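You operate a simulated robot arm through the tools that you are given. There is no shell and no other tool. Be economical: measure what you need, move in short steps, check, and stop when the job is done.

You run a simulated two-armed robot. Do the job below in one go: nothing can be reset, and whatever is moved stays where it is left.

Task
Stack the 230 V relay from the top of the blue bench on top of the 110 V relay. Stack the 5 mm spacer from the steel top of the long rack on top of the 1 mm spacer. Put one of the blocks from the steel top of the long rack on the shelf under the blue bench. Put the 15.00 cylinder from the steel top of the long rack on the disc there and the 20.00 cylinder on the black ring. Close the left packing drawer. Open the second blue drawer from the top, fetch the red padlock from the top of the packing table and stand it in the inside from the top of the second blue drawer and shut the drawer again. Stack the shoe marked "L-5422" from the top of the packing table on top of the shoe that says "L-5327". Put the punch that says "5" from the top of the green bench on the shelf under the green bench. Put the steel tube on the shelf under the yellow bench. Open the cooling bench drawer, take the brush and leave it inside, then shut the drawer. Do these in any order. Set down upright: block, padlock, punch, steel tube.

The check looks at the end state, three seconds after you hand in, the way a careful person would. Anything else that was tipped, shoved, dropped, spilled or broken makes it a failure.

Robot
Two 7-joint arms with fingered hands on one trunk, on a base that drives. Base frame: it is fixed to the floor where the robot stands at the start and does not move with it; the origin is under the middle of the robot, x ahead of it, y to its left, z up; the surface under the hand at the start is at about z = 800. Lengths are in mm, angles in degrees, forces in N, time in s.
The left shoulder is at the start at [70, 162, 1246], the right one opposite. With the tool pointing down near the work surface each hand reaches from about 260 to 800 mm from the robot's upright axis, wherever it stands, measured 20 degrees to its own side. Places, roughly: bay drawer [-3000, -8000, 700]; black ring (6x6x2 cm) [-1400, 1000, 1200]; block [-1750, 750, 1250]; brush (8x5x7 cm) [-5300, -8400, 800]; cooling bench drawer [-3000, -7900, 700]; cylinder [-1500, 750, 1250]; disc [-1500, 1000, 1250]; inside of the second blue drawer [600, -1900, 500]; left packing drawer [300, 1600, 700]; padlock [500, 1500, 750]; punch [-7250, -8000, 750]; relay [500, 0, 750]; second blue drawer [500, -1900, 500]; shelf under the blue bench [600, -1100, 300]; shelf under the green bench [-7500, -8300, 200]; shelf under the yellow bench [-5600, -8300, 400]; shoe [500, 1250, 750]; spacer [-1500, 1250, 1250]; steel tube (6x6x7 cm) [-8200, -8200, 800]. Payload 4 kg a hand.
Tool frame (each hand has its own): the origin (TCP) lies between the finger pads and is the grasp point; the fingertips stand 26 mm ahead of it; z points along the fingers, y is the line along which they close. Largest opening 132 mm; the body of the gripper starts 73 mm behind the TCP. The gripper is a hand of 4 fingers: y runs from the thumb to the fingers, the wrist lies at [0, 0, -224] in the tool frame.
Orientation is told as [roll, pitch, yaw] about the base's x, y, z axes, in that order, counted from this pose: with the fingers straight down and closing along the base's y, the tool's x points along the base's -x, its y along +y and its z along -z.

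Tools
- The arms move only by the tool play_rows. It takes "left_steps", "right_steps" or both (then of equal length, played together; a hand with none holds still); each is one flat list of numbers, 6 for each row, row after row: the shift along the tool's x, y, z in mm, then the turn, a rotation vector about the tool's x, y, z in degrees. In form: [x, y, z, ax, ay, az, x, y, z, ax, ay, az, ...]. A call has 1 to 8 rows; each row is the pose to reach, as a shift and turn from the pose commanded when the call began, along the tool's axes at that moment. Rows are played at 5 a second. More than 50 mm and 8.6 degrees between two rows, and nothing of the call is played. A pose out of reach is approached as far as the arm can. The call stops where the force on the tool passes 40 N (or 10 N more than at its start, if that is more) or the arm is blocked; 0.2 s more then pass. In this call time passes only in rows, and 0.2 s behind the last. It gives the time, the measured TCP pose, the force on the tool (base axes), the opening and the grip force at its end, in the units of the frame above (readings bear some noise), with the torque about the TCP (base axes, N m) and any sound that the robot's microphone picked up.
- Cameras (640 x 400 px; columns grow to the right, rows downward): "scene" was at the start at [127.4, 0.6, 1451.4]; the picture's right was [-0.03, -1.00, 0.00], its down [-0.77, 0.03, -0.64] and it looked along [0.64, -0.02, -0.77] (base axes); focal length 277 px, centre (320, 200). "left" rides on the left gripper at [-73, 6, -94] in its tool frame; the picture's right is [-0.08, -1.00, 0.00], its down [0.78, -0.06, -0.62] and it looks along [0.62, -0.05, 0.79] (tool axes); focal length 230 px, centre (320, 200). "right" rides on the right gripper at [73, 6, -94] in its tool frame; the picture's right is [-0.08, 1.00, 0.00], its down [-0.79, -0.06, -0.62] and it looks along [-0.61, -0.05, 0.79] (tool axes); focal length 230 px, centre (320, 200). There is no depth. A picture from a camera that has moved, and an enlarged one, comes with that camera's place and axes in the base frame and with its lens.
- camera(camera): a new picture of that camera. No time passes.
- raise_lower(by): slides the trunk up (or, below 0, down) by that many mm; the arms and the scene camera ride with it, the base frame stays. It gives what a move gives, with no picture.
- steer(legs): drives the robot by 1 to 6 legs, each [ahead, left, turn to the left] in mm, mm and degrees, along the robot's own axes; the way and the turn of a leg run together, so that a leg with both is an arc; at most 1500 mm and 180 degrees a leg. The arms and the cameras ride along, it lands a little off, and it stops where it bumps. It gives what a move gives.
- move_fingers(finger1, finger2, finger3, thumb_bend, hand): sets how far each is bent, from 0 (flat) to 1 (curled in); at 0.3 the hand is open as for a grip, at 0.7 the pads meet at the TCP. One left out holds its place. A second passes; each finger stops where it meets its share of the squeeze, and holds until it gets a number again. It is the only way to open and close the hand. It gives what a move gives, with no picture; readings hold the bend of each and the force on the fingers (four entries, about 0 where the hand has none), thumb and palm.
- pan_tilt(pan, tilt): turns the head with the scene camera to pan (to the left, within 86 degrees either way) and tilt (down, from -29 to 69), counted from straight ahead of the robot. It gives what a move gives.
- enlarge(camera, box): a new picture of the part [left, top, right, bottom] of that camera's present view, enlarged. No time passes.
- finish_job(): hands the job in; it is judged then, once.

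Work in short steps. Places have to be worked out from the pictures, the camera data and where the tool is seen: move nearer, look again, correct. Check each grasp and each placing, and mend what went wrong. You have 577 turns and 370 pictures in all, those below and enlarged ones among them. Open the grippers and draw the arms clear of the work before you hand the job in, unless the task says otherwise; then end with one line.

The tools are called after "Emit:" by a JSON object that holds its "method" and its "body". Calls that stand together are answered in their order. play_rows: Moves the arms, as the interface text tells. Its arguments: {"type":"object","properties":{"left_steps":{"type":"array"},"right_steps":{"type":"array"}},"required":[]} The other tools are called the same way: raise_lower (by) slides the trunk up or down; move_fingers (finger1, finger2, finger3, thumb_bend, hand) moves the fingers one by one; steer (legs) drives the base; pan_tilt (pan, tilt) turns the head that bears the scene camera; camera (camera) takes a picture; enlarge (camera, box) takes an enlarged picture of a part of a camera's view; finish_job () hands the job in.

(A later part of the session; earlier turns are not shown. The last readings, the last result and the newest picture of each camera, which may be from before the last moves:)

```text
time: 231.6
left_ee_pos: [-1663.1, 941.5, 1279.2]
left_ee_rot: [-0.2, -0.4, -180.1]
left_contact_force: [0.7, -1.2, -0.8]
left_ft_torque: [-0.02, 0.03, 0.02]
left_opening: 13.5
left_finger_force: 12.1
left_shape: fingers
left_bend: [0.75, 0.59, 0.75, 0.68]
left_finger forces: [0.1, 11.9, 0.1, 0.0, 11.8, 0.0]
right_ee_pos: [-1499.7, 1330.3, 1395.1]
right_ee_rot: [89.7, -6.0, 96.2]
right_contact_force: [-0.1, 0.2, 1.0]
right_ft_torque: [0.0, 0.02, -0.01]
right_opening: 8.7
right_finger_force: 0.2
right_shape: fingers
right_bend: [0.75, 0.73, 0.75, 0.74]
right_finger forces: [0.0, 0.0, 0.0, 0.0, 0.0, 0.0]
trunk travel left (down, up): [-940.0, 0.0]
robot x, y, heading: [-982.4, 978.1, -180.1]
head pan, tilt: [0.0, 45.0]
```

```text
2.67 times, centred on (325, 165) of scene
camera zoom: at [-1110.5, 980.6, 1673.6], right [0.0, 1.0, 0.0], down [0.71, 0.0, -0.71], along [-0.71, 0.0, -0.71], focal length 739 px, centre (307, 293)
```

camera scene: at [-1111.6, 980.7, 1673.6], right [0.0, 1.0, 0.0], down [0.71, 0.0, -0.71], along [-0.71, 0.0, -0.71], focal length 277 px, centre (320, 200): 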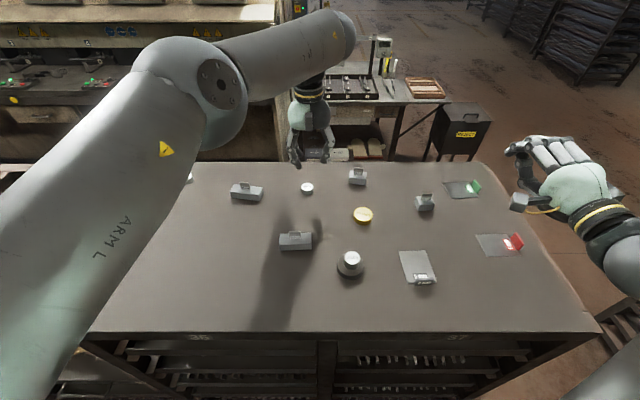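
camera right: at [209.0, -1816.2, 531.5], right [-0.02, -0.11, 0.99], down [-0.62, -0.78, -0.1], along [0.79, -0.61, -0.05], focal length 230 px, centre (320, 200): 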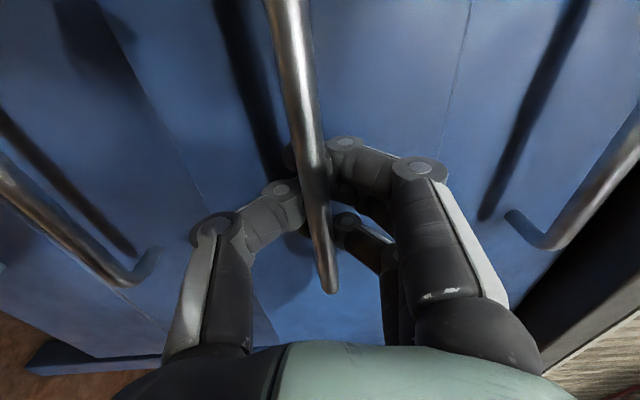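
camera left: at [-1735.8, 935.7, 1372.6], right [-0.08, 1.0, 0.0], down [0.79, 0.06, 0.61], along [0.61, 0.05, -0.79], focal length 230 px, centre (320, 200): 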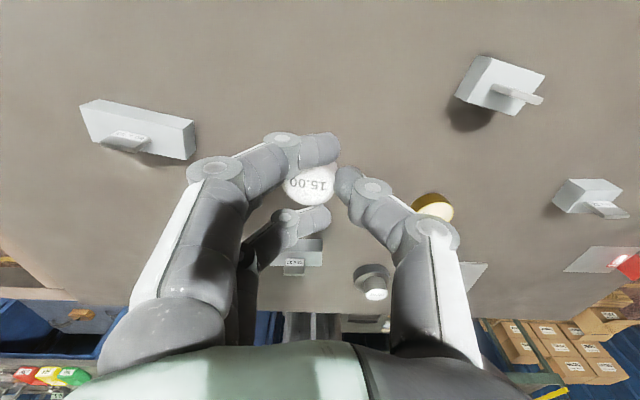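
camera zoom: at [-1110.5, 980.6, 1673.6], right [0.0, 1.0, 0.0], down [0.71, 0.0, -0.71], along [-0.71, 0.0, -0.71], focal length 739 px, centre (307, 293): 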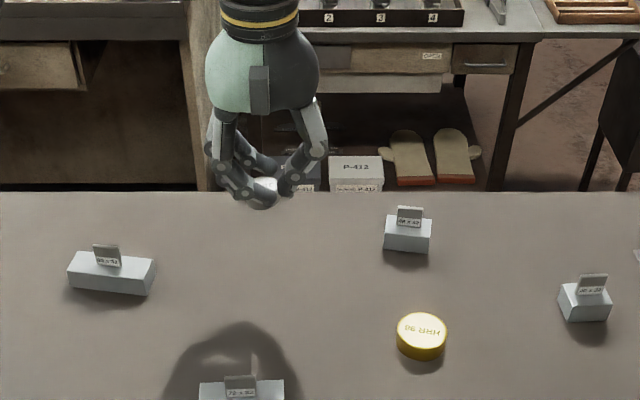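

Held. The gold disc is at (-1572, 1084). I carry the cylinder there.

Emit:
{"method": "play_rows", "body": {"left_steps": [20, -35, 0, 0, 0, 0, 42, -73, 0, 0, 0, 0, 64, -110, 0, 0, 0, 0, 85, -147, 0, 0, 0, 0]}}

Emit:
{"method": "camera", "body": {"camera": "left"}}

Emit:
{"method": "enlarge", "body": {"camera": "scene", "box": [300, 100, 420, 240]}}

```text
time: 232.6
left_ee_pos: [-1581.7, 1087.2, 1279.0]
left_ee_rot: [-0.3, -0.4, -179.8]
left_contact_force: [0.5, 0.6, -1.2]
left_ft_torque: [-0.01, 0.02, 0.02]
left_opening: 13.5
left_finger_force: 11.7
left_shape: fingers
left_bend: [0.75, 0.59, 0.75, 0.68]
left_finger forces: [0.0, 11.8, 0.0, 0.0, 11.7, 0.0]
right_ee_pos: [-1500.6, 1332.6, 1393.7]
right_ee_rot: [89.7, -5.9, 96.1]
right_contact_force: [0.4, 0.3, 0.2]
right_ft_torque: [0.01, -0.03, -0.01]
right_opening: 8.7
right_finger_force: 0.0
right_shape: fingers
right_bend: [0.75, 0.73, 0.75, 0.74]
right_finger forces: [0.0, 0.0, 0.1, 0.0, 0.0, 0.1]
trunk travel left (down, up): [-940.0, 0.0]
robot x, y, heading: [-980.0, 980.2, -180.1]
head pan, tilt: [0.0, 45.0]
```

```text
236 pictures are left
camera left: at [-1653.6, 1082.6, 1371.8], right [-0.08, 1.0, 0.01], down [0.79, 0.06, 0.61], along [0.61, 0.05, -0.79], focal length 230 px, centre (320, 200)
```

left: 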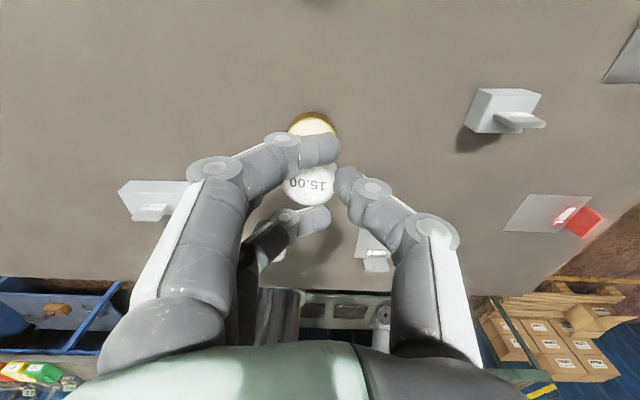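

```text
2.86 times, centred on (360, 170) of scene
camera zoom: at [-1110.4, 982.5, 1673.7], right [0.0, 1.0, 0.0], down [0.71, 0.0, -0.71], along [-0.71, 0.0, -0.71], focal length 791 px, centre (206, 286)
```

zoom: 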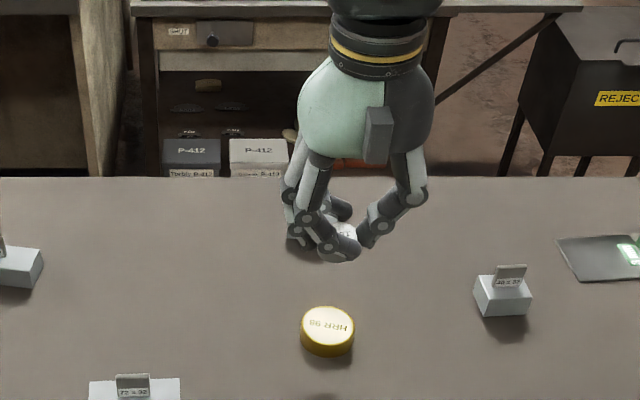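

Close to aligned. I adjust slightly and go down to about 1226 for a better look.

Emit:
{"method": "play_rows", "body": {"left_steps": [4, -1, 25, 0, 0, 0, 4, -1, 53, 0, 0, 0]}}

Emit:
{"method": "camera", "body": {"camera": "left"}}

Emit:
{"method": "enlarge", "body": {"camera": "scene", "box": [310, 150, 410, 240]}}

```text
time: 233.2
left_ee_pos: [-1575.6, 1091.8, 1223.9]
left_ee_rot: [-0.3, -0.4, 179.9]
left_contact_force: [-1.0, 0.7, -2.2]
left_ft_torque: [0.04, 0.0, -0.01]
left_opening: 13.3
left_finger_force: 11.6
left_shape: fingers
left_bend: [0.75, 0.59, 0.75, 0.68]
left_finger forces: [0.0, 11.9, 0.0, 0.0, 11.5, 0.0]
right_ee_pos: [-1502.2, 1330.3, 1395.7]
right_ee_rot: [89.8, -5.9, 96.2]
right_contact_force: [0.2, 0.4, -1.1]
right_ft_torque: [0.01, 0.0, 0.04]
right_opening: 8.5
right_finger_force: 0.1
right_shape: fingers
right_bend: [0.75, 0.73, 0.75, 0.74]
right_finger forces: [0.0, 0.0, 0.0, 0.1, 0.1, 0.1]
trunk travel left (down, up): [-940.0, 0.0]
robot x, y, heading: [-977.9, 978.4, -180.2]
head pan, tilt: [0.0, 45.0]
```

```text
234 pictures are left
camera left: at [-1648.7, 1086.5, 1318.2], right [-0.08, 1.0, 0.0], down [0.79, 0.06, 0.61], along [0.61, 0.05, -0.79], focal length 230 px, centre (320, 200)
```

left: 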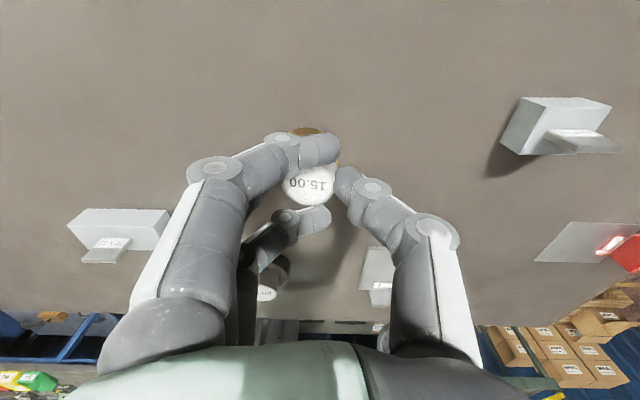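

```text
4.44 times, centred on (360, 195) of scene
camera zoom: at [-1112.3, 981.4, 1673.6], right [0.0, 1.0, 0.0], down [0.71, 0.0, -0.71], along [-0.71, 0.0, -0.71], focal length 1231 px, centre (142, 222)
```

zoom: 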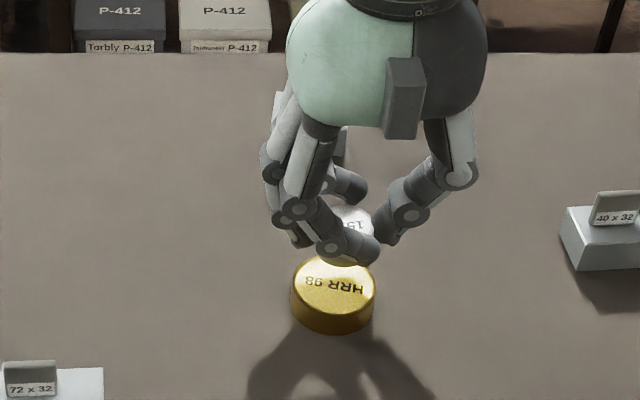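

The cylinder needs about (-3, -4) mm. I correct and lower toward the disc.

Emit:
{"method": "play_rows", "body": {"left_steps": [-3, 4, 0, 0, 0, 0, -3, 4, 6, 0, 0, 0, -3, 4, 11, 0, 0, 0]}}

Emit:
{"method": "play_rows", "body": {"left_steps": [0, 0, 2, 0, 0, 0, 0, 0, 4, 0, 0, 0]}}

Emit:
{"method": "enlarge", "body": {"camera": "scene", "box": [310, 150, 410, 240]}}

```text
time: 234.0
left_ee_pos: [-1579.9, 1087.1, 1214.8]
left_ee_rot: [-0.4, -0.4, -180.0]
left_contact_force: [0.0, 0.3, -1.3]
left_ft_torque: [0.02, 0.0, -0.02]
left_opening: 13.5
left_finger_force: 11.8
left_shape: fingers
left_bend: [0.75, 0.59, 0.75, 0.68]
left_finger forces: [0.0, 11.9, 0.1, 0.1, 11.6, 0.0]
right_ee_pos: [-1501.0, 1329.9, 1396.3]
right_ee_rot: [89.7, -6.0, 96.1]
right_contact_force: [0.1, -0.4, -0.4]
right_ft_torque: [0.01, -0.01, 0.0]
right_opening: 8.5
right_finger_force: 0.0
right_shape: fingers
right_bend: [0.75, 0.73, 0.75, 0.74]
right_finger forces: [0.0, 0.1, 0.0, 0.0, 0.0, 0.0]
trunk travel left (down, up): [-940.0, 0.0]
robot x, y, heading: [-980.5, 975.2, -179.9]
head pan, tilt: [0.0, 45.0]
```

```text
time: 234.6
left_ee_pos: [-1577.8, 1085.5, 1212.3]
left_ee_rot: [-0.2, -0.4, -179.9]
left_contact_force: [-0.4, 0.1, -1.3]
left_ft_torque: [0.0, -0.01, 0.0]
left_opening: 13.3
left_finger_force: 12.0
left_shape: fingers
left_bend: [0.75, 0.59, 0.75, 0.68]
left_finger forces: [0.0, 11.9, 0.0, 0.0, 11.6, 0.0]
right_ee_pos: [-1500.3, 1331.0, 1394.4]
right_ee_rot: [89.7, -6.0, 96.2]
right_contact_force: [0.0, 0.4, 0.1]
right_ft_torque: [-0.01, -0.02, -0.01]
right_opening: 8.5
right_finger_force: 0.0
right_shape: fingers
right_bend: [0.75, 0.73, 0.75, 0.74]
right_finger forces: [0.1, 0.0, 0.0, 0.0, 0.0, 0.0]
trunk travel left (down, up): [-940.0, 0.0]
robot x, y, heading: [-982.1, 975.6, -179.9]
head pan, tilt: [0.0, 45.0]
```

```text
4.44 times, centred on (360, 195) of scene
camera zoom: at [-1111.5, 980.5, 1673.6], right [0.0, 1.0, 0.0], down [0.71, 0.0, -0.71], along [-0.71, 0.0, -0.71], focal length 1231 px, centre (142, 222)
```

zoom: 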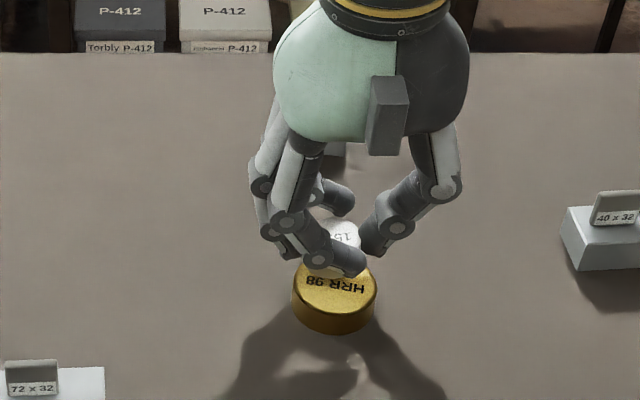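

Reconciling both cameras, the cylinder sits at x≈-1577 and the disc at -1571. I shift +6 mm in x, then continue down.

Emit:
{"method": "play_rows", "body": {"left_steps": [3, 0, 0, 0, 0, 0, 6, 0, 0, 0, 0, 0, 6, 0, 3, 0, 0, 0]}}

Emit:
{"method": "play_rows", "body": {"left_steps": [0, 0, 2, 0, 0, 0, 0, 0, 3, 0, 0, 0]}}

Emit:
{"method": "camera", "body": {"camera": "left"}}

```text
time: 235.4
left_ee_pos: [-1573.4, 1087.0, 1209.5]
left_ee_rot: [-0.4, -0.5, -180.0]
left_contact_force: [1.4, 0.0, -0.8]
left_ft_torque: [0.0, 0.02, -0.03]
left_opening: 13.6
left_finger_force: 11.4
left_shape: fingers
left_bend: [0.75, 0.59, 0.75, 0.68]
left_finger forces: [0.1, 12.0, 0.1, 0.0, 11.6, 0.0]
right_ee_pos: [-1501.6, 1330.1, 1395.6]
right_ee_rot: [89.7, -6.0, 96.1]
right_contact_force: [-0.2, -0.3, -0.1]
right_ft_torque: [-0.02, 0.0, -0.02]
right_opening: 8.7
right_finger_force: 0.1
right_shape: fingers
right_bend: [0.75, 0.73, 0.75, 0.74]
right_finger forces: [0.1, 0.1, 0.0, 0.0, 0.0, 0.0]
trunk travel left (down, up): [-940.0, 0.0]
robot x, y, heading: [-982.2, 977.3, -179.7]
head pan, tilt: [0.0, 45.0]
```

```text
time: 236.0
left_ee_pos: [-1572.3, 1086.9, 1205.9]
left_ee_rot: [-0.3, -0.4, -180.0]
left_contact_force: [0.5, -0.3, -0.6]
left_ft_torque: [-0.01, 0.04, 0.0]
left_opening: 13.7
left_finger_force: 11.6
left_shape: fingers
left_bend: [0.75, 0.59, 0.75, 0.68]
left_finger forces: [0.0, 11.9, 0.1, 0.0, 11.6, 0.0]
right_ee_pos: [-1500.4, 1329.3, 1395.4]
right_ee_rot: [89.8, -6.0, 96.0]
right_contact_force: [0.0, 0.3, -0.2]
right_ft_torque: [0.01, 0.01, -0.02]
right_opening: 8.7
right_finger_force: 0.0
right_shape: fingers
right_bend: [0.75, 0.73, 0.75, 0.74]
right_finger forces: [0.0, 0.0, 0.0, 0.0, 0.0, 0.1]
trunk travel left (down, up): [-940.0, 0.0]
robot x, y, heading: [-980.0, 975.7, -179.9]
head pan, tilt: [0.0, 45.0]
```

```text
231 pictures are left
camera left: at [-1646.1, 1081.4, 1298.9], right [-0.08, 1.0, 0.01], down [0.79, 0.06, 0.61], along [0.61, 0.05, -0.79], focal length 230 px, centre (320, 200)
```

left: 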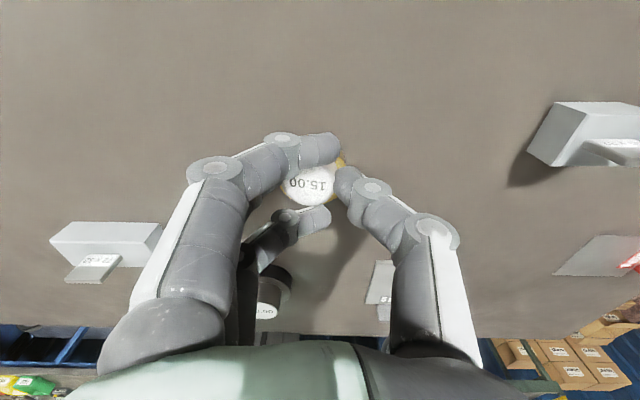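

Emit:
{"method": "play_rows", "body": {"left_steps": [0, 0, 1.5, 0, 0, 0, 0, 0, 3, 0, 0, 0]}}

Emit:
{"method": "play_rows", "body": {"left_steps": [0, 0, 1, 0, 0, 0, 0, 0, 2, 0, 0, 0]}}

```text
time: 236.6
left_ee_pos: [-1573.2, 1086.6, 1203.8]
left_ee_rot: [-0.3, -0.6, -180.0]
left_contact_force: [-1.1, 1.1, 10.8]
left_ft_torque: [-0.15, -0.04, -0.03]
left_opening: 13.3
left_finger_force: 14.2
left_shape: fingers
left_bend: [0.75, 0.6, 0.75, 0.68]
left_finger forces: [0.1, 12.4, 1.0, 0.0, 14.7, 0.0]
right_ee_pos: [-1500.6, 1330.1, 1396.4]
right_ee_rot: [89.7, -6.0, 96.1]
right_contact_force: [0.4, 0.1, -1.0]
right_ft_torque: [0.02, -0.03, 0.02]
right_opening: 8.7
right_finger_force: 0.1
right_shape: fingers
right_bend: [0.75, 0.73, 0.75, 0.74]
right_finger forces: [0.0, 0.0, 0.0, 0.0, 0.0, 0.1]
trunk travel left (down, up): [-940.0, 0.0]
robot x, y, heading: [-979.1, 974.1, -179.8]
head pan, tilt: [0.0, 45.0]
```

```text
time: 237.2
left_ee_pos: [-1571.2, 1087.3, 1201.8]
left_ee_rot: [-0.3, -0.6, -180.0]
left_contact_force: [-3.7, 2.8, 16.0]
left_ft_torque: [-0.26, 0.03, -0.05]
left_opening: 13.8
left_finger_force: 18.4
left_shape: fingers
left_bend: [0.75, 0.62, 0.75, 0.68]
left_finger forces: [0.1, 18.4, 1.8, 0.0, 15.9, 0.1]
right_ee_pos: [-1499.5, 1330.2, 1396.6]
right_ee_rot: [89.9, -6.0, 96.1]
right_contact_force: [-0.5, -0.8, 0.1]
right_ft_torque: [0.01, 0.02, -0.01]
right_opening: 8.7
right_finger_force: 0.1
right_shape: fingers
right_bend: [0.75, 0.73, 0.75, 0.74]
right_finger forces: [0.0, 0.1, 0.0, 0.0, 0.0, 0.0]
trunk travel left (down, up): [-940.0, 0.0]
robot x, y, heading: [-978.6, 977.0, -179.8]
head pan, tilt: [0.0, 45.0]
```

It's resting on the disc. I relieve the pressure, release only slightly, then rise.

Emit:
{"method": "play_rows", "body": {"left_steps": [0, 0, -4, 0, 0, 0]}}

Emit:
{"method": "move_fingers", "body": {"hand": "left", "finger1": 0.66, "finger2": 0.56, "finger3": 0.66, "thumb_bend": 0.63}}

Emit:
{"method": "camera", "body": {"camera": "left"}}

```text
time: 237.6
left_ee_pos: [-1572.2, 1085.5, 1202.9]
left_ee_rot: [-0.2, -0.3, -180.2]
left_contact_force: [-0.1, 1.0, 4.1]
left_ft_torque: [-0.1, 0.0, -0.03]
left_opening: 13.8
left_finger_force: 12.9
left_shape: fingers
left_bend: [0.75, 0.61, 0.75, 0.68]
left_finger forces: [0.0, 11.7, 1.2, 0.1, 12.6, 0.0]
right_ee_pos: [-1500.9, 1329.7, 1396.3]
right_ee_rot: [89.7, -6.0, 96.1]
right_contact_force: [0.6, 1.2, 0.2]
right_ft_torque: [0.02, -0.02, -0.02]
right_opening: 8.8
right_finger_force: 0.1
right_shape: fingers
right_bend: [0.75, 0.73, 0.75, 0.74]
right_finger forces: [0.0, 0.0, 0.1, 0.0, 0.0, 0.0]
trunk travel left (down, up): [-940.0, 0.0]
robot x, y, heading: [-980.6, 977.1, -180.0]
head pan, tilt: [0.0, 45.0]
```

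```text
time: 238.6
left_ee_pos: [-1572.6, 1086.6, 1204.6]
left_ee_rot: [-0.3, -0.4, -180.0]
left_contact_force: [0.7, -1.0, 0.1]
left_ft_torque: [0.01, -0.02, -0.02]
left_opening: 26.2
left_finger_force: 0.3
left_shape: fingers
left_bend: [0.66, 0.56, 0.66, 0.63]
left_finger forces: [0.0, 0.1, 0.3, 0.0, 0.0, 0.0]
right_ee_pos: [-1502.3, 1329.9, 1395.6]
right_ee_rot: [89.7, -5.9, 96.1]
right_contact_force: [-1.4, -0.1, -0.1]
right_ft_torque: [0.03, -0.02, -0.02]
right_opening: 8.6
right_finger_force: 0.1
right_shape: fingers
right_bend: [0.75, 0.73, 0.75, 0.74]
right_finger forces: [0.0, 0.1, 0.1, 0.1, 0.1, 0.0]
trunk travel left (down, up): [-940.0, 0.0]
robot x, y, heading: [-978.1, 976.8, -179.8]
head pan, tilt: [0.0, 45.0]
```

```text
230 pictures are left
camera left: at [-1645.6, 1080.6, 1297.4], right [-0.08, 1.0, 0.01], down [0.79, 0.06, 0.61], along [0.61, 0.05, -0.79], focal length 230 px, centre (320, 200)
```

left: 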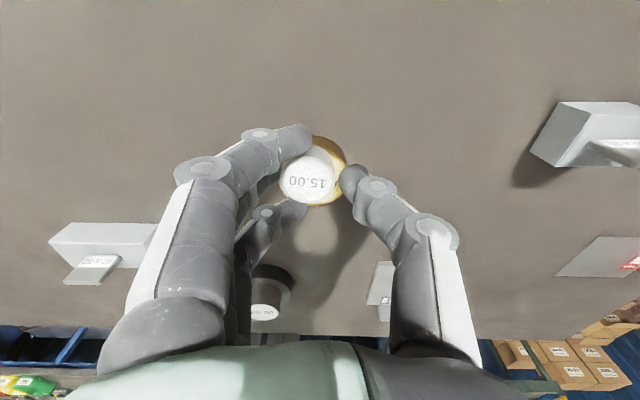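

Released. I rise a little, open further, then rise away.

Emit:
{"method": "play_rows", "body": {"left_steps": [0, 0, -5, 0, 0, 0]}}

Emit:
{"method": "move_fingers", "body": {"hand": "left", "finger1": 0.54, "finger2": 0.52, "finger3": 0.54, "thumb_bend": 0.54}}

Emit:
{"method": "play_rows", "body": {"left_steps": [0, 0, -15, 0, 0, 0, 0, 0, -50, 0, 0, 0, 0, 0, -90, 0, 0, 0]}}

Emit:
{"method": "enlarge", "body": {"camera": "scene", "box": [250, 150, 430, 270]}}

```text
time: 239.0
left_ee_pos: [-1573.1, 1085.6, 1210.1]
left_ee_rot: [-0.3, -0.4, -179.9]
left_contact_force: [0.6, -0.1, 0.8]
left_ft_torque: [-0.02, 0.0, 0.0]
left_opening: 26.0
left_finger_force: 0.0
left_shape: fingers
left_bend: [0.66, 0.56, 0.66, 0.63]
left_finger forces: [0.0, 0.0, 0.1, 0.0, 0.1, 0.0]
right_ee_pos: [-1501.0, 1329.6, 1395.8]
right_ee_rot: [89.6, -6.0, 96.1]
right_contact_force: [-0.3, 0.0, -0.6]
right_ft_torque: [0.01, 0.01, 0.03]
right_opening: 8.4
right_finger_force: 0.0
right_shape: fingers
right_bend: [0.75, 0.73, 0.75, 0.74]
right_finger forces: [0.0, 0.0, 0.0, 0.0, 0.0, 0.0]
trunk travel left (down, up): [-940.0, 0.0]
robot x, y, heading: [-979.2, 977.5, -179.9]
head pan, tilt: [0.0, 45.0]
```

```text
time: 240.0
left_ee_pos: [-1572.7, 1085.9, 1210.3]
left_ee_rot: [-0.3, -0.4, -179.9]
left_contact_force: [-0.1, -0.3, 0.7]
left_ft_torque: [-0.02, 0.01, 0.0]
left_opening: 57.1
left_finger_force: 0.1
left_shape: fingers
left_bend: [0.54, 0.52, 0.54, 0.54]
left_finger forces: [0.1, 0.1, 0.0, 0.0, 0.0, 0.1]
right_ee_pos: [-1501.4, 1330.3, 1396.3]
right_ee_rot: [89.7, -6.1, 96.1]
right_contact_force: [0.4, 0.7, -0.5]
right_ft_torque: [0.02, -0.01, 0.02]
right_opening: 8.5
right_finger_force: 0.1
right_shape: fingers
right_bend: [0.75, 0.73, 0.75, 0.74]
right_finger forces: [0.0, 0.1, 0.0, 0.0, 0.0, 0.0]
trunk travel left (down, up): [-940.0, 0.0]
robot x, y, heading: [-980.4, 979.8, -179.8]
head pan, tilt: [0.0, 45.0]
```

```text
time: 240.8
left_ee_pos: [-1573.8, 1081.7, 1296.5]
left_ee_rot: [-0.5, -0.3, -179.6]
left_contact_force: [-0.2, 0.3, -0.1]
left_ft_torque: [0.01, 0.02, 0.0]
left_opening: 57.1
left_finger_force: 0.0
left_shape: fingers
left_bend: [0.54, 0.52, 0.54, 0.54]
left_finger forces: [0.0, 0.1, 0.0, 0.0, 0.1, 0.0]
right_ee_pos: [-1500.8, 1330.0, 1396.4]
right_ee_rot: [89.7, -6.0, 96.1]
right_contact_force: [0.2, 0.0, 0.7]
right_ft_torque: [-0.03, 0.0, -0.02]
right_opening: 8.5
right_finger_force: 0.1
right_shape: fingers
right_bend: [0.75, 0.73, 0.75, 0.74]
right_finger forces: [0.0, 0.0, 0.1, 0.0, 0.1, 0.1]
trunk travel left (down, up): [-940.0, 0.0]
robot x, y, heading: [-977.0, 974.3, -180.2]
head pan, tilt: [0.0, 45.0]
```

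```text
3.33 times, centred on (340, 210) of scene
camera zoom: at [-1110.2, 979.9, 1673.6], right [0.0, 1.0, 0.0], down [0.71, 0.0, -0.71], along [-0.71, 0.0, -0.71], focal length 923 px, centre (253, 167)
```

zoom: 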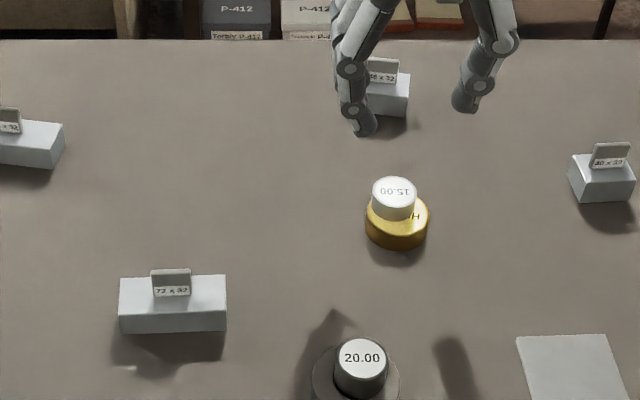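

15.00 stands on the disc. Next is the 5 mm spacer: I'll grip its upright tab (at x≈-1398, y≈1192) across x with the hand yawed -90° relative to the robot. I reposition the robot to the right and turn the hand.

Emit:
{"method": "steer", "body": {"legs": [[-10, -235, 0]]}}

Emit:
{"method": "play_rows", "body": {"left_steps": [20, 12, 0, 0, 0, 8, 40, 24, 0, 0, 0, 16, 60, 36, 0, 0, 0, 24, 80, 48, 0, 0, 0, 32, 100, 60, 0, 0, 0, 40, 120, 72, 0, 0, 0, 48, 140, 84, 0, 0, 0, 56, 155, 96, 0, 0, 0, 64]}}

Emit:
{"method": "play_rows", "body": {"left_steps": [10, 0, 0, 0, 0, 8, 20, 0, 0, 0, 0, 16, 30, 0, 0, 0, 0, 25]}}

Emit:
{"method": "camera", "body": {"camera": "left"}}

Emit:
{"method": "camera", "body": {"camera": "scene"}}

```text
time: 242.5
left_ee_pos: [-1567.9, 1310.7, 1301.0]
left_ee_rot: [-0.7, -0.5, -179.5]
left_contact_force: [-0.7, 0.2, -0.2]
left_ft_torque: [0.02, 0.01, 0.0]
left_opening: 57.3
left_finger_force: 0.1
left_shape: fingers
left_bend: [0.54, 0.52, 0.54, 0.54]
left_finger forces: [0.0, 0.0, 0.0, 0.1, 0.1, 0.1]
right_ee_pos: [-1493.5, 1557.9, 1395.9]
right_ee_rot: [89.7, -6.1, 96.4]
right_contact_force: [-1.5, 0.1, -0.2]
right_ft_torque: [0.01, -0.03, 0.0]
right_opening: 8.6
right_finger_force: 0.0
right_shape: fingers
right_bend: [0.75, 0.73, 0.75, 0.74]
right_finger forces: [0.0, 0.0, 0.0, 0.1, 0.0, 0.1]
trunk travel left (down, up): [-940.0, 0.0]
robot x, y, heading: [-969.8, 1208.3, -179.6]
head pan, tilt: [0.0, 45.0]
```

```text
time: 244.3
left_ee_pos: [-1411.6, 1218.4, 1297.1]
left_ee_rot: [0.2, -0.7, 116.3]
left_contact_force: [0.6, -0.6, 0.2]
left_ft_torque: [-0.02, -0.02, 0.01]
left_opening: 57.1
left_finger_force: 0.1
left_shape: fingers
left_bend: [0.54, 0.52, 0.54, 0.54]
left_finger forces: [0.1, 0.1, 0.1, 0.0, 0.1, 0.0]
right_ee_pos: [-1492.2, 1559.9, 1395.5]
right_ee_rot: [89.7, -6.0, 96.2]
right_contact_force: [0.3, -0.9, -0.5]
right_ft_torque: [0.0, -0.02, 0.04]
right_opening: 8.9
right_finger_force: 0.1
right_shape: fingers
right_bend: [0.75, 0.73, 0.75, 0.74]
right_finger forces: [0.1, 0.0, 0.1, 0.0, 0.1, 0.1]
trunk travel left (down, up): [-940.0, 0.0]
robot x, y, heading: [-970.5, 1210.8, -179.8]
head pan, tilt: [0.0, 45.0]
```

```text
refused: row 3 steps farther than a row can; nothing moved
```

```text
228 pictures are left
camera left: at [-1447.9, 1281.1, 1390.9], right [0.86, 0.51, 0.0], down [0.41, -0.68, 0.61], along [0.31, -0.52, -0.8], focal length 230 px, centre (320, 200)
```

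left: 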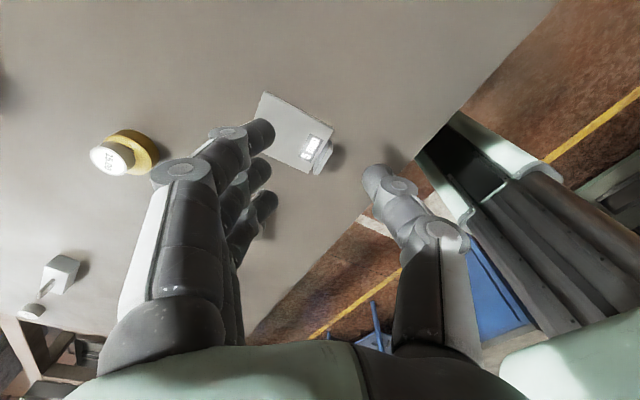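

```text
227 pictures are left
camera scene: at [-1101.1, 1211.5, 1673.7], right [0.0, 1.0, 0.0], down [0.71, 0.0, -0.71], along [-0.71, 0.0, -0.71], focal length 277 px, centre (320, 200)
```

scene: 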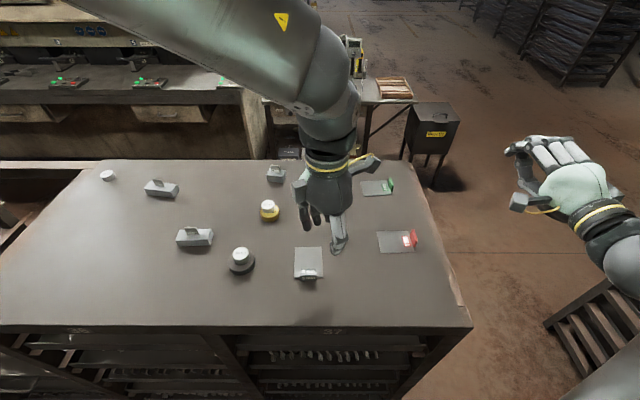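

I finish turning to yaw 90 and move over the tab.

Emit:
{"method": "play_rows", "body": {"left_steps": [8, 0, 10, 0, 0, 8, 16, 0, 20, 0, 0, 16, 24, 0, 30, 0, 0, 24, 31, 0, 40, 0, 0, 27]}}

Emit:
{"method": "move_fingers", "body": {"hand": "left", "finger1": 0.64, "finger2": 0.64, "finger3": 0.64, "thumb_bend": 0.62}}

Emit:
{"method": "camera", "body": {"camera": "left"}}

Emit:
{"method": "enlarge", "body": {"camera": "scene", "box": [250, 180, 430, 300]}}

```text
time: 245.3
left_ee_pos: [-1398.3, 1192.2, 1255.8]
left_ee_rot: [0.5, -0.5, 89.5]
left_contact_force: [0.3, -0.8, -0.2]
left_ft_torque: [0.02, 0.0, -0.06]
left_opening: 57.0
left_finger_force: 0.1
left_shape: fingers
left_bend: [0.54, 0.52, 0.54, 0.54]
left_finger forces: [0.0, 0.1, 0.0, 0.0, 0.0, 0.0]
right_ee_pos: [-1494.4, 1561.1, 1394.7]
right_ee_rot: [89.7, -6.0, 96.3]
right_contact_force: [1.0, 0.9, 0.4]
right_ft_torque: [0.0, -0.02, 0.0]
right_opening: 8.6
right_finger_force: 0.0
right_shape: fingers
right_bend: [0.75, 0.73, 0.75, 0.74]
right_finger forces: [0.1, 0.0, 0.0, 0.0, 0.0, 0.0]
trunk travel left (down, up): [-940.0, 0.0]
robot x, y, heading: [-973.9, 1212.0, -179.6]
head pan, tilt: [0.0, 45.0]
```

```text
time: 246.3
left_ee_pos: [-1397.1, 1191.4, 1256.0]
left_ee_rot: [0.5, -0.5, 89.6]
left_contact_force: [0.7, -0.2, 0.2]
left_ft_torque: [0.0, -0.02, 0.01]
left_opening: 31.3
left_finger_force: 0.1
left_shape: fingers
left_bend: [0.64, 0.64, 0.64, 0.62]
left_finger forces: [0.0, 0.1, 0.0, 0.1, 0.1, 0.0]
right_ee_pos: [-1493.7, 1560.9, 1396.4]
right_ee_rot: [89.8, -5.9, 96.3]
right_contact_force: [-0.8, 0.5, -0.2]
right_ft_torque: [0.01, -0.01, -0.03]
right_opening: 8.7
right_finger_force: 0.2
right_shape: fingers
right_bend: [0.75, 0.73, 0.75, 0.74]
right_finger forces: [0.1, 0.0, 0.0, 0.0, 0.0, 0.0]
trunk travel left (down, up): [-940.0, 0.0]
robot x, y, heading: [-971.7, 1210.6, -179.8]
head pan, tilt: [0.0, 45.0]
```

```text
226 pictures are left
camera left: at [-1401.8, 1265.4, 1350.5], right [1.0, 0.07, -0.01], down [0.06, -0.79, 0.61], along [0.04, -0.61, -0.79], focal length 230 px, centre (320, 200)
```

left: 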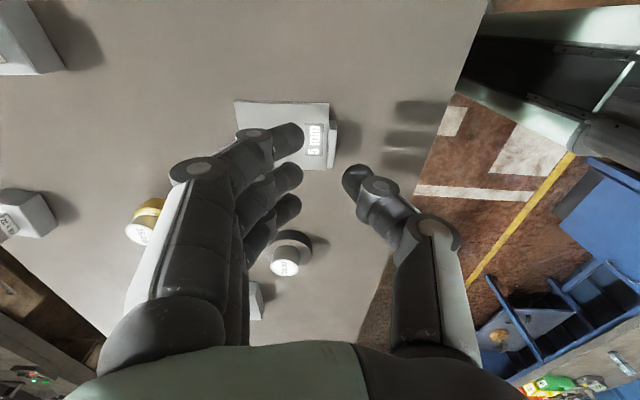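

```text
3.33 times, centred on (340, 240) of scene
camera zoom: at [-1101.9, 1213.2, 1673.6], right [0.0, 1.0, 0.0], down [0.71, 0.0, -0.71], along [-0.71, 0.0, -0.71], focal length 923 px, centre (253, 67)
```

zoom: 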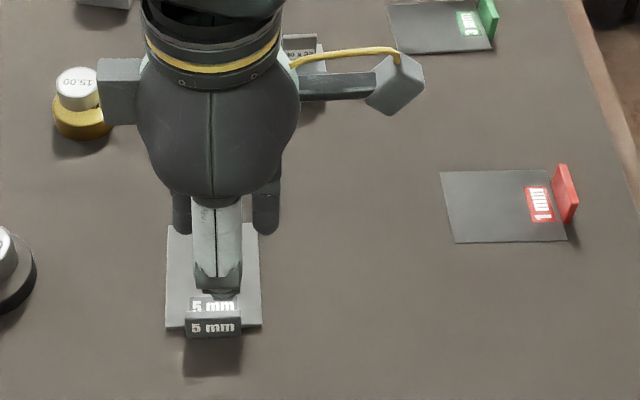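

The tab's top edge is at (-1387, 1188). I align and descend to 1202.

Emit:
{"method": "play_rows", "body": {"left_steps": [6, -10, 25, 0, 0, 0, 6, -10, 53, 0, 0, 0]}}

Emit:
{"method": "camera", "body": {"camera": "left"}}

Emit:
{"method": "enlarge", "body": {"camera": "scene", "box": [270, 220, 370, 300]}}

```text
time: 246.9
left_ee_pos: [-1388.3, 1188.6, 1202.8]
left_ee_rot: [0.3, -0.6, 89.5]
left_contact_force: [-0.1, 0.4, -0.5]
left_ft_torque: [-0.01, 0.0, -0.02]
left_opening: 31.2
left_finger_force: 0.1
left_shape: fingers
left_bend: [0.64, 0.64, 0.64, 0.62]
left_finger forces: [0.0, 0.0, 0.0, 0.1, 0.0, 0.0]
right_ee_pos: [-1494.9, 1561.2, 1395.1]
right_ee_rot: [89.5, -6.0, 96.2]
right_contact_force: [-0.5, -0.9, 0.4]
right_ft_torque: [0.0, 0.04, -0.01]
right_opening: 8.4
right_finger_force: 0.1
right_shape: fingers
right_bend: [0.75, 0.73, 0.75, 0.74]
right_finger forces: [0.0, 0.0, 0.0, 0.0, 0.0, 0.0]
trunk travel left (down, up): [-940.0, 0.0]
robot x, y, heading: [-968.8, 1211.0, -180.0]
head pan, tilt: [0.0, 45.0]
```

```text
224 pictures are left
camera left: at [-1392.5, 1261.3, 1296.4], right [1.0, 0.07, -0.01], down [0.06, -0.79, 0.61], along [0.04, -0.61, -0.79], focal length 230 px, centre (320, 200)
```

left: 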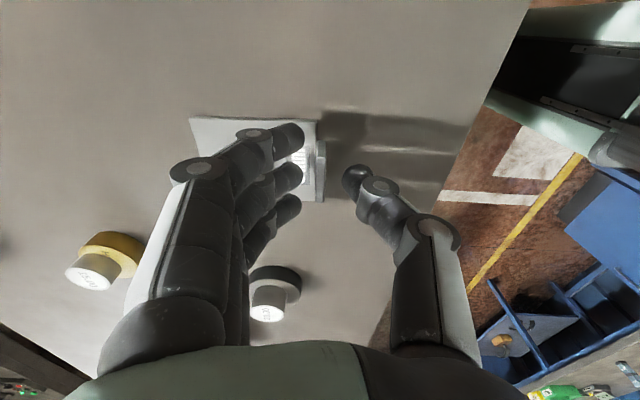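

```text
5.00 times, centred on (320, 260) of scene
camera zoom: at [-1104.4, 1212.9, 1673.5], right [0.0, 1.0, 0.0], down [0.71, 0.0, -0.71], along [-0.71, 0.0, -0.71], focal length 1385 px, centre (320, -100)
```

zoom: 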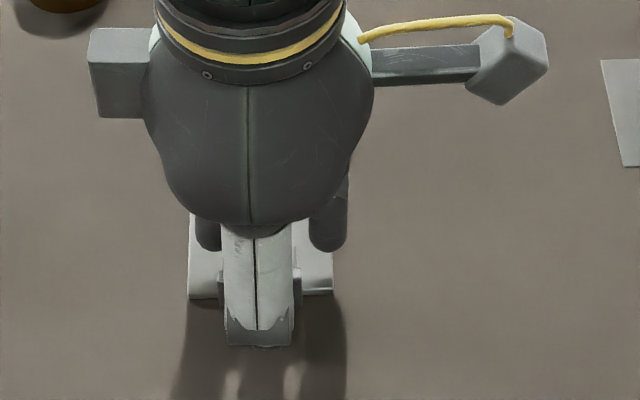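

Tab is between fingers and thumb. I lower gently to about 1189.

Emit:
{"method": "play_rows", "body": {"left_steps": [0, -1, 7, 0, 0, 0, 0, -1, 13, 0, 0, 0]}}

Emit:
{"method": "move_fingers", "body": {"hand": "left", "finger1": 0.8, "finger2": 0.8, "finger3": 0.8, "thumb_bend": 0.8}}

Emit:
{"method": "camera", "body": {"camera": "left"}}

```text
time: 247.5
left_ee_pos: [-1387.7, 1187.0, 1190.6]
left_ee_rot: [0.4, -0.6, 89.6]
left_contact_force: [0.0, -0.8, 3.8]
left_ft_torque: [-0.08, 0.08, 0.02]
left_opening: 30.8
left_finger_force: 2.6
left_shape: fingers
left_bend: [0.64, 0.65, 0.65, 0.62]
left_finger forces: [0.5, 1.0, 3.1, 0.1, 0.0, 0.0]
right_ee_pos: [-1492.9, 1560.9, 1396.3]
right_ee_rot: [89.8, -6.1, 96.2]
right_contact_force: [-0.9, -0.2, -0.5]
right_ft_torque: [0.01, -0.01, -0.03]
right_opening: 8.4
right_finger_force: 0.2
right_shape: fingers
right_bend: [0.75, 0.73, 0.75, 0.74]
right_finger forces: [0.0, 0.1, 0.0, 0.0, 0.0, 0.0]
trunk travel left (down, up): [-940.0, 0.0]
robot x, y, heading: [-975.3, 1209.8, -179.9]
head pan, tilt: [0.0, 45.0]
```

```text
time: 248.5
left_ee_pos: [-1386.8, 1187.2, 1191.1]
left_ee_rot: [0.5, -0.5, 89.5]
left_contact_force: [-0.2, 0.0, -0.9]
left_ft_torque: [0.03, -0.06, 0.04]
left_opening: 10.4
left_finger_force: 18.4
left_shape: fingers
left_bend: [0.8, 0.75, 0.77, 0.71]
left_finger forces: [0.1, 12.8, 5.4, 0.0, 18.9, 0.0]
right_ee_pos: [-1493.6, 1561.8, 1395.4]
right_ee_rot: [89.7, -6.0, 96.3]
right_contact_force: [0.0, -0.5, 0.9]
right_ft_torque: [0.02, 0.0, 0.03]
right_opening: 8.6
right_finger_force: 0.1
right_shape: fingers
right_bend: [0.75, 0.73, 0.75, 0.74]
right_finger forces: [0.1, 0.0, 0.0, 0.0, 0.0, 0.0]
trunk travel left (down, up): [-940.0, 0.0]
robot x, y, heading: [-970.0, 1209.4, -179.6]
head pan, tilt: [0.0, 45.0]
```

```text
222 pictures are left
camera left: at [-1390.7, 1260.2, 1284.3], right [1.0, 0.07, -0.01], down [0.06, -0.79, 0.61], along [0.04, -0.61, -0.79], focal length 230 px, centre (320, 200)
```

left: 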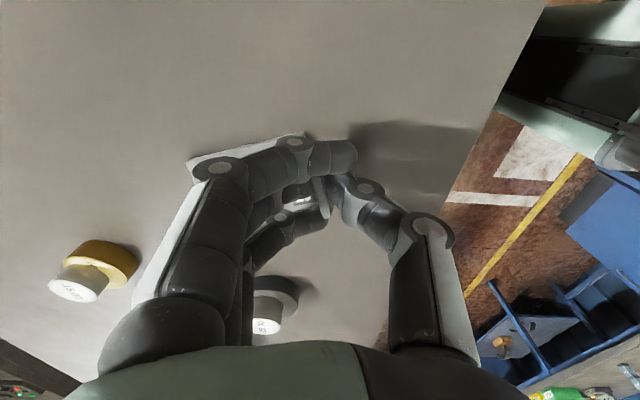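

Gripped on the tab; the plate turned a few degrees in the grip. I lift slowly.

Emit:
{"method": "play_rows", "body": {"left_steps": [0, 0, -8, 0, 0, 0, 0, 0, -20, 0, 0, 0, 0, 0, -40, 0, 0, 0, 0, 0, -65, 0, 0, 0]}}

Emit:
{"method": "camera", "body": {"camera": "left"}}

Emit:
{"method": "enlarge", "body": {"camera": "scene", "box": [250, 190, 430, 310]}}

```text
time: 249.5
left_ee_pos: [-1384.0, 1185.5, 1256.2]
left_ee_rot: [0.4, -0.5, 89.4]
left_contact_force: [0.1, 0.7, -1.4]
left_ft_torque: [0.01, -0.07, -0.03]
left_opening: 10.5
left_finger_force: 18.9
left_shape: fingers
left_bend: [0.8, 0.75, 0.77, 0.71]
left_finger forces: [0.0, 12.6, 5.9, 0.1, 19.0, 0.0]
right_ee_pos: [-1492.7, 1561.1, 1395.2]
right_ee_rot: [89.7, -6.1, 96.3]
right_contact_force: [0.1, 0.3, -0.4]
right_ft_torque: [0.02, 0.01, 0.01]
right_opening: 8.4
right_finger_force: 0.0
right_shape: fingers
right_bend: [0.75, 0.73, 0.75, 0.74]
right_finger forces: [0.0, 0.0, 0.0, 0.0, 0.0, 0.1]
trunk travel left (down, up): [-940.0, 0.0]
robot x, y, heading: [-969.9, 1211.3, -179.5]
head pan, tilt: [0.0, 45.0]
```

```text
221 pictures are left
camera left: at [-1389.3, 1257.9, 1350.5], right [1.0, 0.07, -0.01], down [0.06, -0.79, 0.61], along [0.04, -0.61, -0.79], focal length 230 px, centre (320, 200)
```

left: 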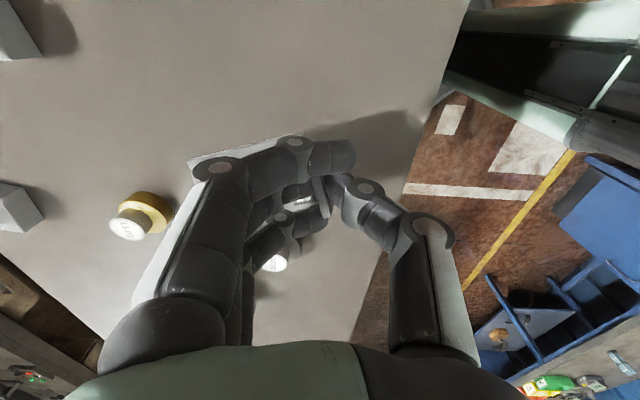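

```text
3.33 times, centred on (340, 250) of scene
camera zoom: at [-1101.4, 1212.4, 1673.6], right [0.0, 1.0, 0.0], down [0.71, 0.0, -0.71], along [-0.71, 0.0, -0.71], focal length 923 px, centre (253, 33)
```

zoom: 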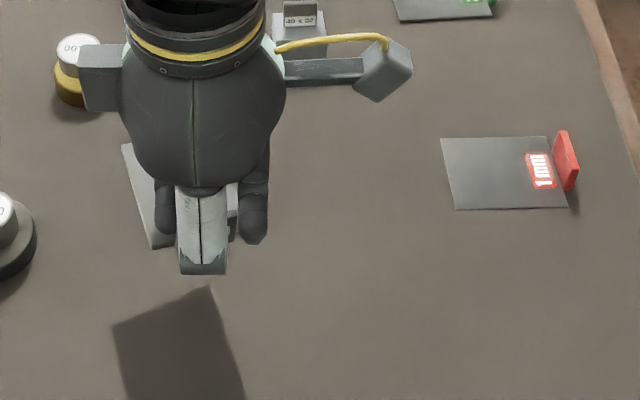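

Held level, turned about +18°. The 1 mm plate's centre is (-1489, 1386), with the red tab at its +y edge. I carry the spacer over, turning -18°.

Emit:
{"method": "play_rows", "body": {"left_steps": [-32, 11, -10, 0, 0, 3, -65, 22, -20, 0, 0, 6, -98, 33, -20, 0, 0, 9, -130, 44, -20, 0, 0, 12, -163, 55, -20, 0, 0, 15, -195, 65, -20, 0, 0, 18]}}

Emit:
{"method": "camera", "body": {"camera": "left"}}

Emit:
{"method": "enlarge", "body": {"camera": "scene", "box": [310, 160, 490, 290]}}

```text
time: 251.1
left_ee_pos: [-1476.5, 1365.0, 1309.5]
left_ee_rot: [1.8, -4.9, 75.3]
left_contact_force: [0.0, -1.0, -1.3]
left_ft_torque: [0.02, -0.02, 0.02]
left_opening: 10.5
left_finger_force: 19.2
left_shape: fingers
left_bend: [0.8, 0.75, 0.78, 0.72]
left_finger forces: [0.0, 12.6, 6.5, 0.1, 19.1, 0.0]
right_ee_pos: [-1493.9, 1559.9, 1395.3]
right_ee_rot: [89.7, -6.0, 96.4]
right_contact_force: [-0.1, 0.2, 0.4]
right_ft_torque: [0.01, 0.04, 0.0]
right_opening: 8.7
right_finger_force: 0.0
right_shape: fingers
right_bend: [0.75, 0.73, 0.75, 0.74]
right_finger forces: [0.1, 0.0, 0.0, 0.0, 0.0, 0.0]
trunk travel left (down, up): [-940.0, 0.0]
robot x, y, heading: [-972.7, 1210.8, -179.6]
head pan, tilt: [0.0, 45.0]
stopped in row 6 (left hand): the arm was blocked; the commanded pose is now the measured one
```

```text
219 pictures are left
camera left: at [-1463.1, 1429.8, 1408.1], right [0.98, -0.18, -0.02], down [-0.14, -0.83, 0.54], along [-0.12, -0.53, -0.84], focal length 230 px, centre (320, 200)
```

left: 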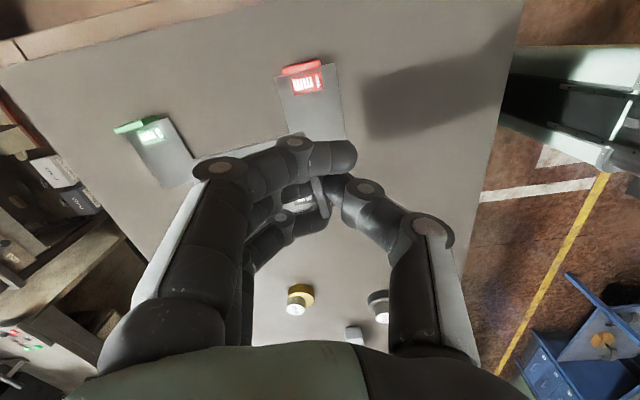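

```text
3.08 times, centred on (400, 225) of scene
camera zoom: at [-1102.7, 1211.8, 1673.6], right [-0.01, 1.0, 0.0], down [0.71, 0.0, -0.71], along [-0.71, 0.0, -0.71], focal length 852 px, centre (74, 123)
```

zoom: 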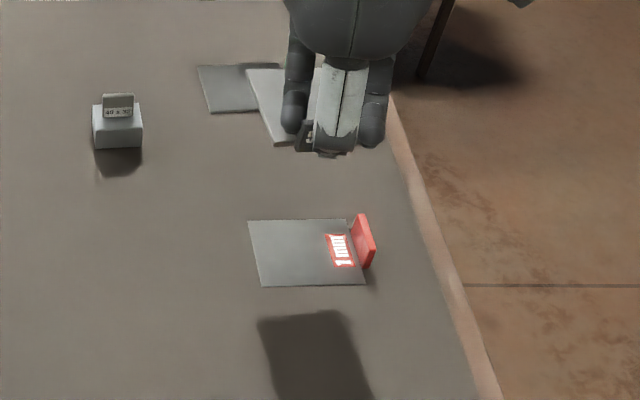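

The arm is at its limit there. I turn the base 15° clockwise and step slightly closer to gain wrist range, then re-aim.

Emit:
{"method": "steer", "body": {"legs": [[0, 0, -15]]}}

Emit:
{"method": "camera", "body": {"camera": "left"}}

```text
time: 252.4
left_ee_pos: [-1417.5, 1493.7, 1309.3]
left_ee_rot: [1.9, -4.9, 60.0]
left_contact_force: [0.1, 0.0, -1.9]
left_ft_torque: [-0.01, -0.1, 0.03]
left_opening: 10.3
left_finger_force: 18.7
left_shape: fingers
left_bend: [0.8, 0.75, 0.78, 0.72]
left_finger forces: [0.1, 12.4, 6.6, 0.1, 18.9, 0.0]
right_ee_pos: [-1384.8, 1684.9, 1394.8]
right_ee_rot: [89.8, -6.0, 81.2]
right_contact_force: [0.7, -0.4, 0.6]
right_ft_torque: [-0.02, -0.05, -0.01]
right_opening: 8.6
right_finger_force: 0.1
right_shape: fingers
right_bend: [0.75, 0.73, 0.75, 0.74]
right_finger forces: [0.0, 0.0, 0.0, 0.1, 0.1, 0.0]
trunk travel left (down, up): [-940.0, 0.0]
robot x, y, heading: [-969.4, 1211.0, 165.0]
head pan, tilt: [0.0, 45.0]
```

```text
217 pictures are left
camera left: at [-1388.9, 1551.2, 1408.5], right [0.9, -0.43, -0.03], down [-0.35, -0.76, 0.55], along [-0.25, -0.48, -0.84], focal length 230 px, centre (320, 200)
```

left: 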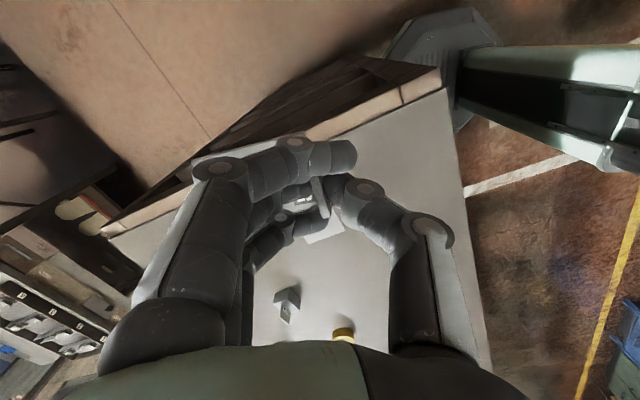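

Now I move the hand back over the 1 mm plate, levelling and turning to yaw≈71.

Emit:
{"method": "play_rows", "body": {"left_steps": [28, -6, 5, 0.5, 1.2, -2.9, 56, -12, 10, 1, 2.4, -5.7, 84, -19, 15, 1.4, 3.7, -8.5, 111, -25, 20, 1.9, 4.9, -11.4]}}

Emit:
{"method": "pan_tilt", "body": {"pan": 15, "tilt": 50}}

Emit:
{"method": "camera", "body": {"camera": "scene"}}

Emit:
{"method": "camera", "body": {"camera": "left"}}

```text
time: 253.4
left_ee_pos: [-1451.3, 1386.4, 1280.1]
left_ee_rot: [-0.5, -0.1, 71.5]
left_contact_force: [-0.4, 0.3, -2.3]
left_ft_torque: [-0.01, -0.07, -0.01]
left_opening: 10.4
left_finger_force: 19.3
left_shape: fingers
left_bend: [0.8, 0.75, 0.78, 0.72]
left_finger forces: [0.0, 12.1, 6.8, 0.0, 18.8, 0.0]
right_ee_pos: [-1384.1, 1684.2, 1395.5]
right_ee_rot: [89.7, -6.0, 81.2]
right_contact_force: [-0.1, -0.1, 0.3]
right_ft_torque: [-0.01, 0.02, 0.0]
right_opening: 8.4
right_finger_force: 0.0
right_shape: fingers
right_bend: [0.75, 0.73, 0.75, 0.74]
right_finger forces: [0.1, 0.0, 0.0, 0.0, 0.0, 0.0]
trunk travel left (down, up): [-940.0, 0.0]
robot x, y, heading: [-972.1, 1207.8, 165.1]
head pan, tilt: [0.0, 45.0]
```

```text
time: 254.2
left_ee_pos: [-1450.6, 1387.0, 1279.9]
left_ee_rot: [-0.5, -0.2, 71.4]
left_contact_force: [0.3, -0.3, -1.8]
left_ft_torque: [0.03, -0.06, 0.05]
left_opening: 10.6
left_finger_force: 19.3
left_shape: fingers
left_bend: [0.8, 0.75, 0.78, 0.72]
left_finger forces: [0.0, 12.1, 6.9, 0.0, 18.8, 0.0]
right_ee_pos: [-1383.4, 1684.4, 1394.7]
right_ee_rot: [89.7, -6.1, 81.2]
right_contact_force: [0.3, -1.1, 0.2]
right_ft_torque: [-0.04, -0.03, 0.02]
right_opening: 8.6
right_finger_force: 0.1
right_shape: fingers
right_bend: [0.75, 0.73, 0.75, 0.74]
right_finger forces: [0.0, 0.1, 0.1, 0.0, 0.0, 0.0]
trunk travel left (down, up): [-940.0, 0.0]
robot x, y, heading: [-972.8, 1207.6, 165.1]
head pan, tilt: [15.0, 50.0]
```

```text
216 pictures are left
camera scene: at [-1096.6, 1226.0, 1666.7], right [0.0, 1.0, 0.0], down [0.77, 0.0, -0.64], along [-0.64, 0.0, -0.77], focal length 277 px, centre (320, 200)
```

scene: 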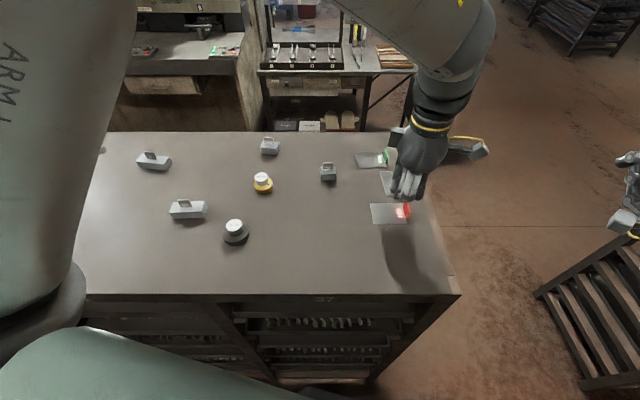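

```text
215 pictures are left
camera left: at [-1434.0, 1459.0, 1373.2], right [0.97, -0.24, 0.01], down [-0.2, -0.76, 0.62], along [-0.14, -0.6, -0.79], focal length 230 px, centre (320, 200)
```

left: 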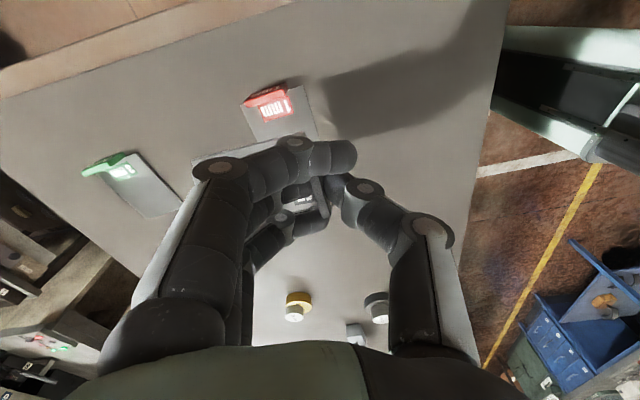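

Emit:
{"method": "enlarge", "body": {"camera": "scene", "box": [340, 130, 460, 250]}}

Emit:
{"method": "enlarge", "body": {"camera": "left", "box": [180, 70, 360, 220]}}

```text
3.33 times, centred on (400, 190) of scene
camera zoom: at [-1096.6, 1226.0, 1666.7], right [0.0, 1.0, 0.0], down [0.77, 0.0, -0.64], along [-0.64, 0.0, -0.77], focal length 923 px, centre (53, 233)
```

zoom: 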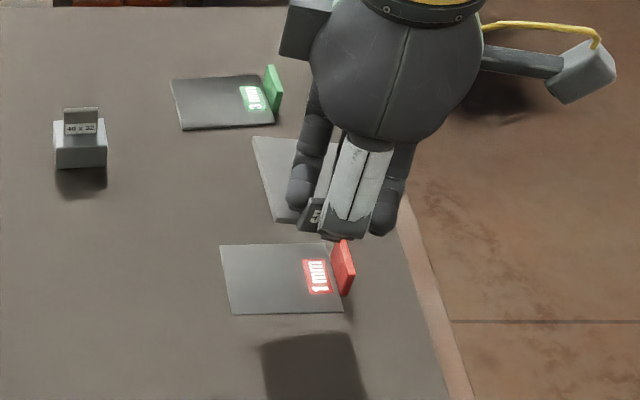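

```text
2.67 times, centred on (270, 145) of left
camera zoom: at [-1434.0, 1459.0, 1373.2], right [0.97, -0.24, 0.01], down [-0.2, -0.76, 0.62], along [-0.14, -0.6, -0.79], focal length 614 px, centre (453, 347)
```

zoom: 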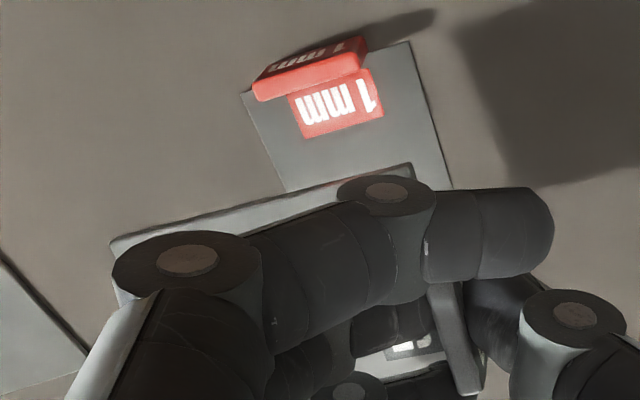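

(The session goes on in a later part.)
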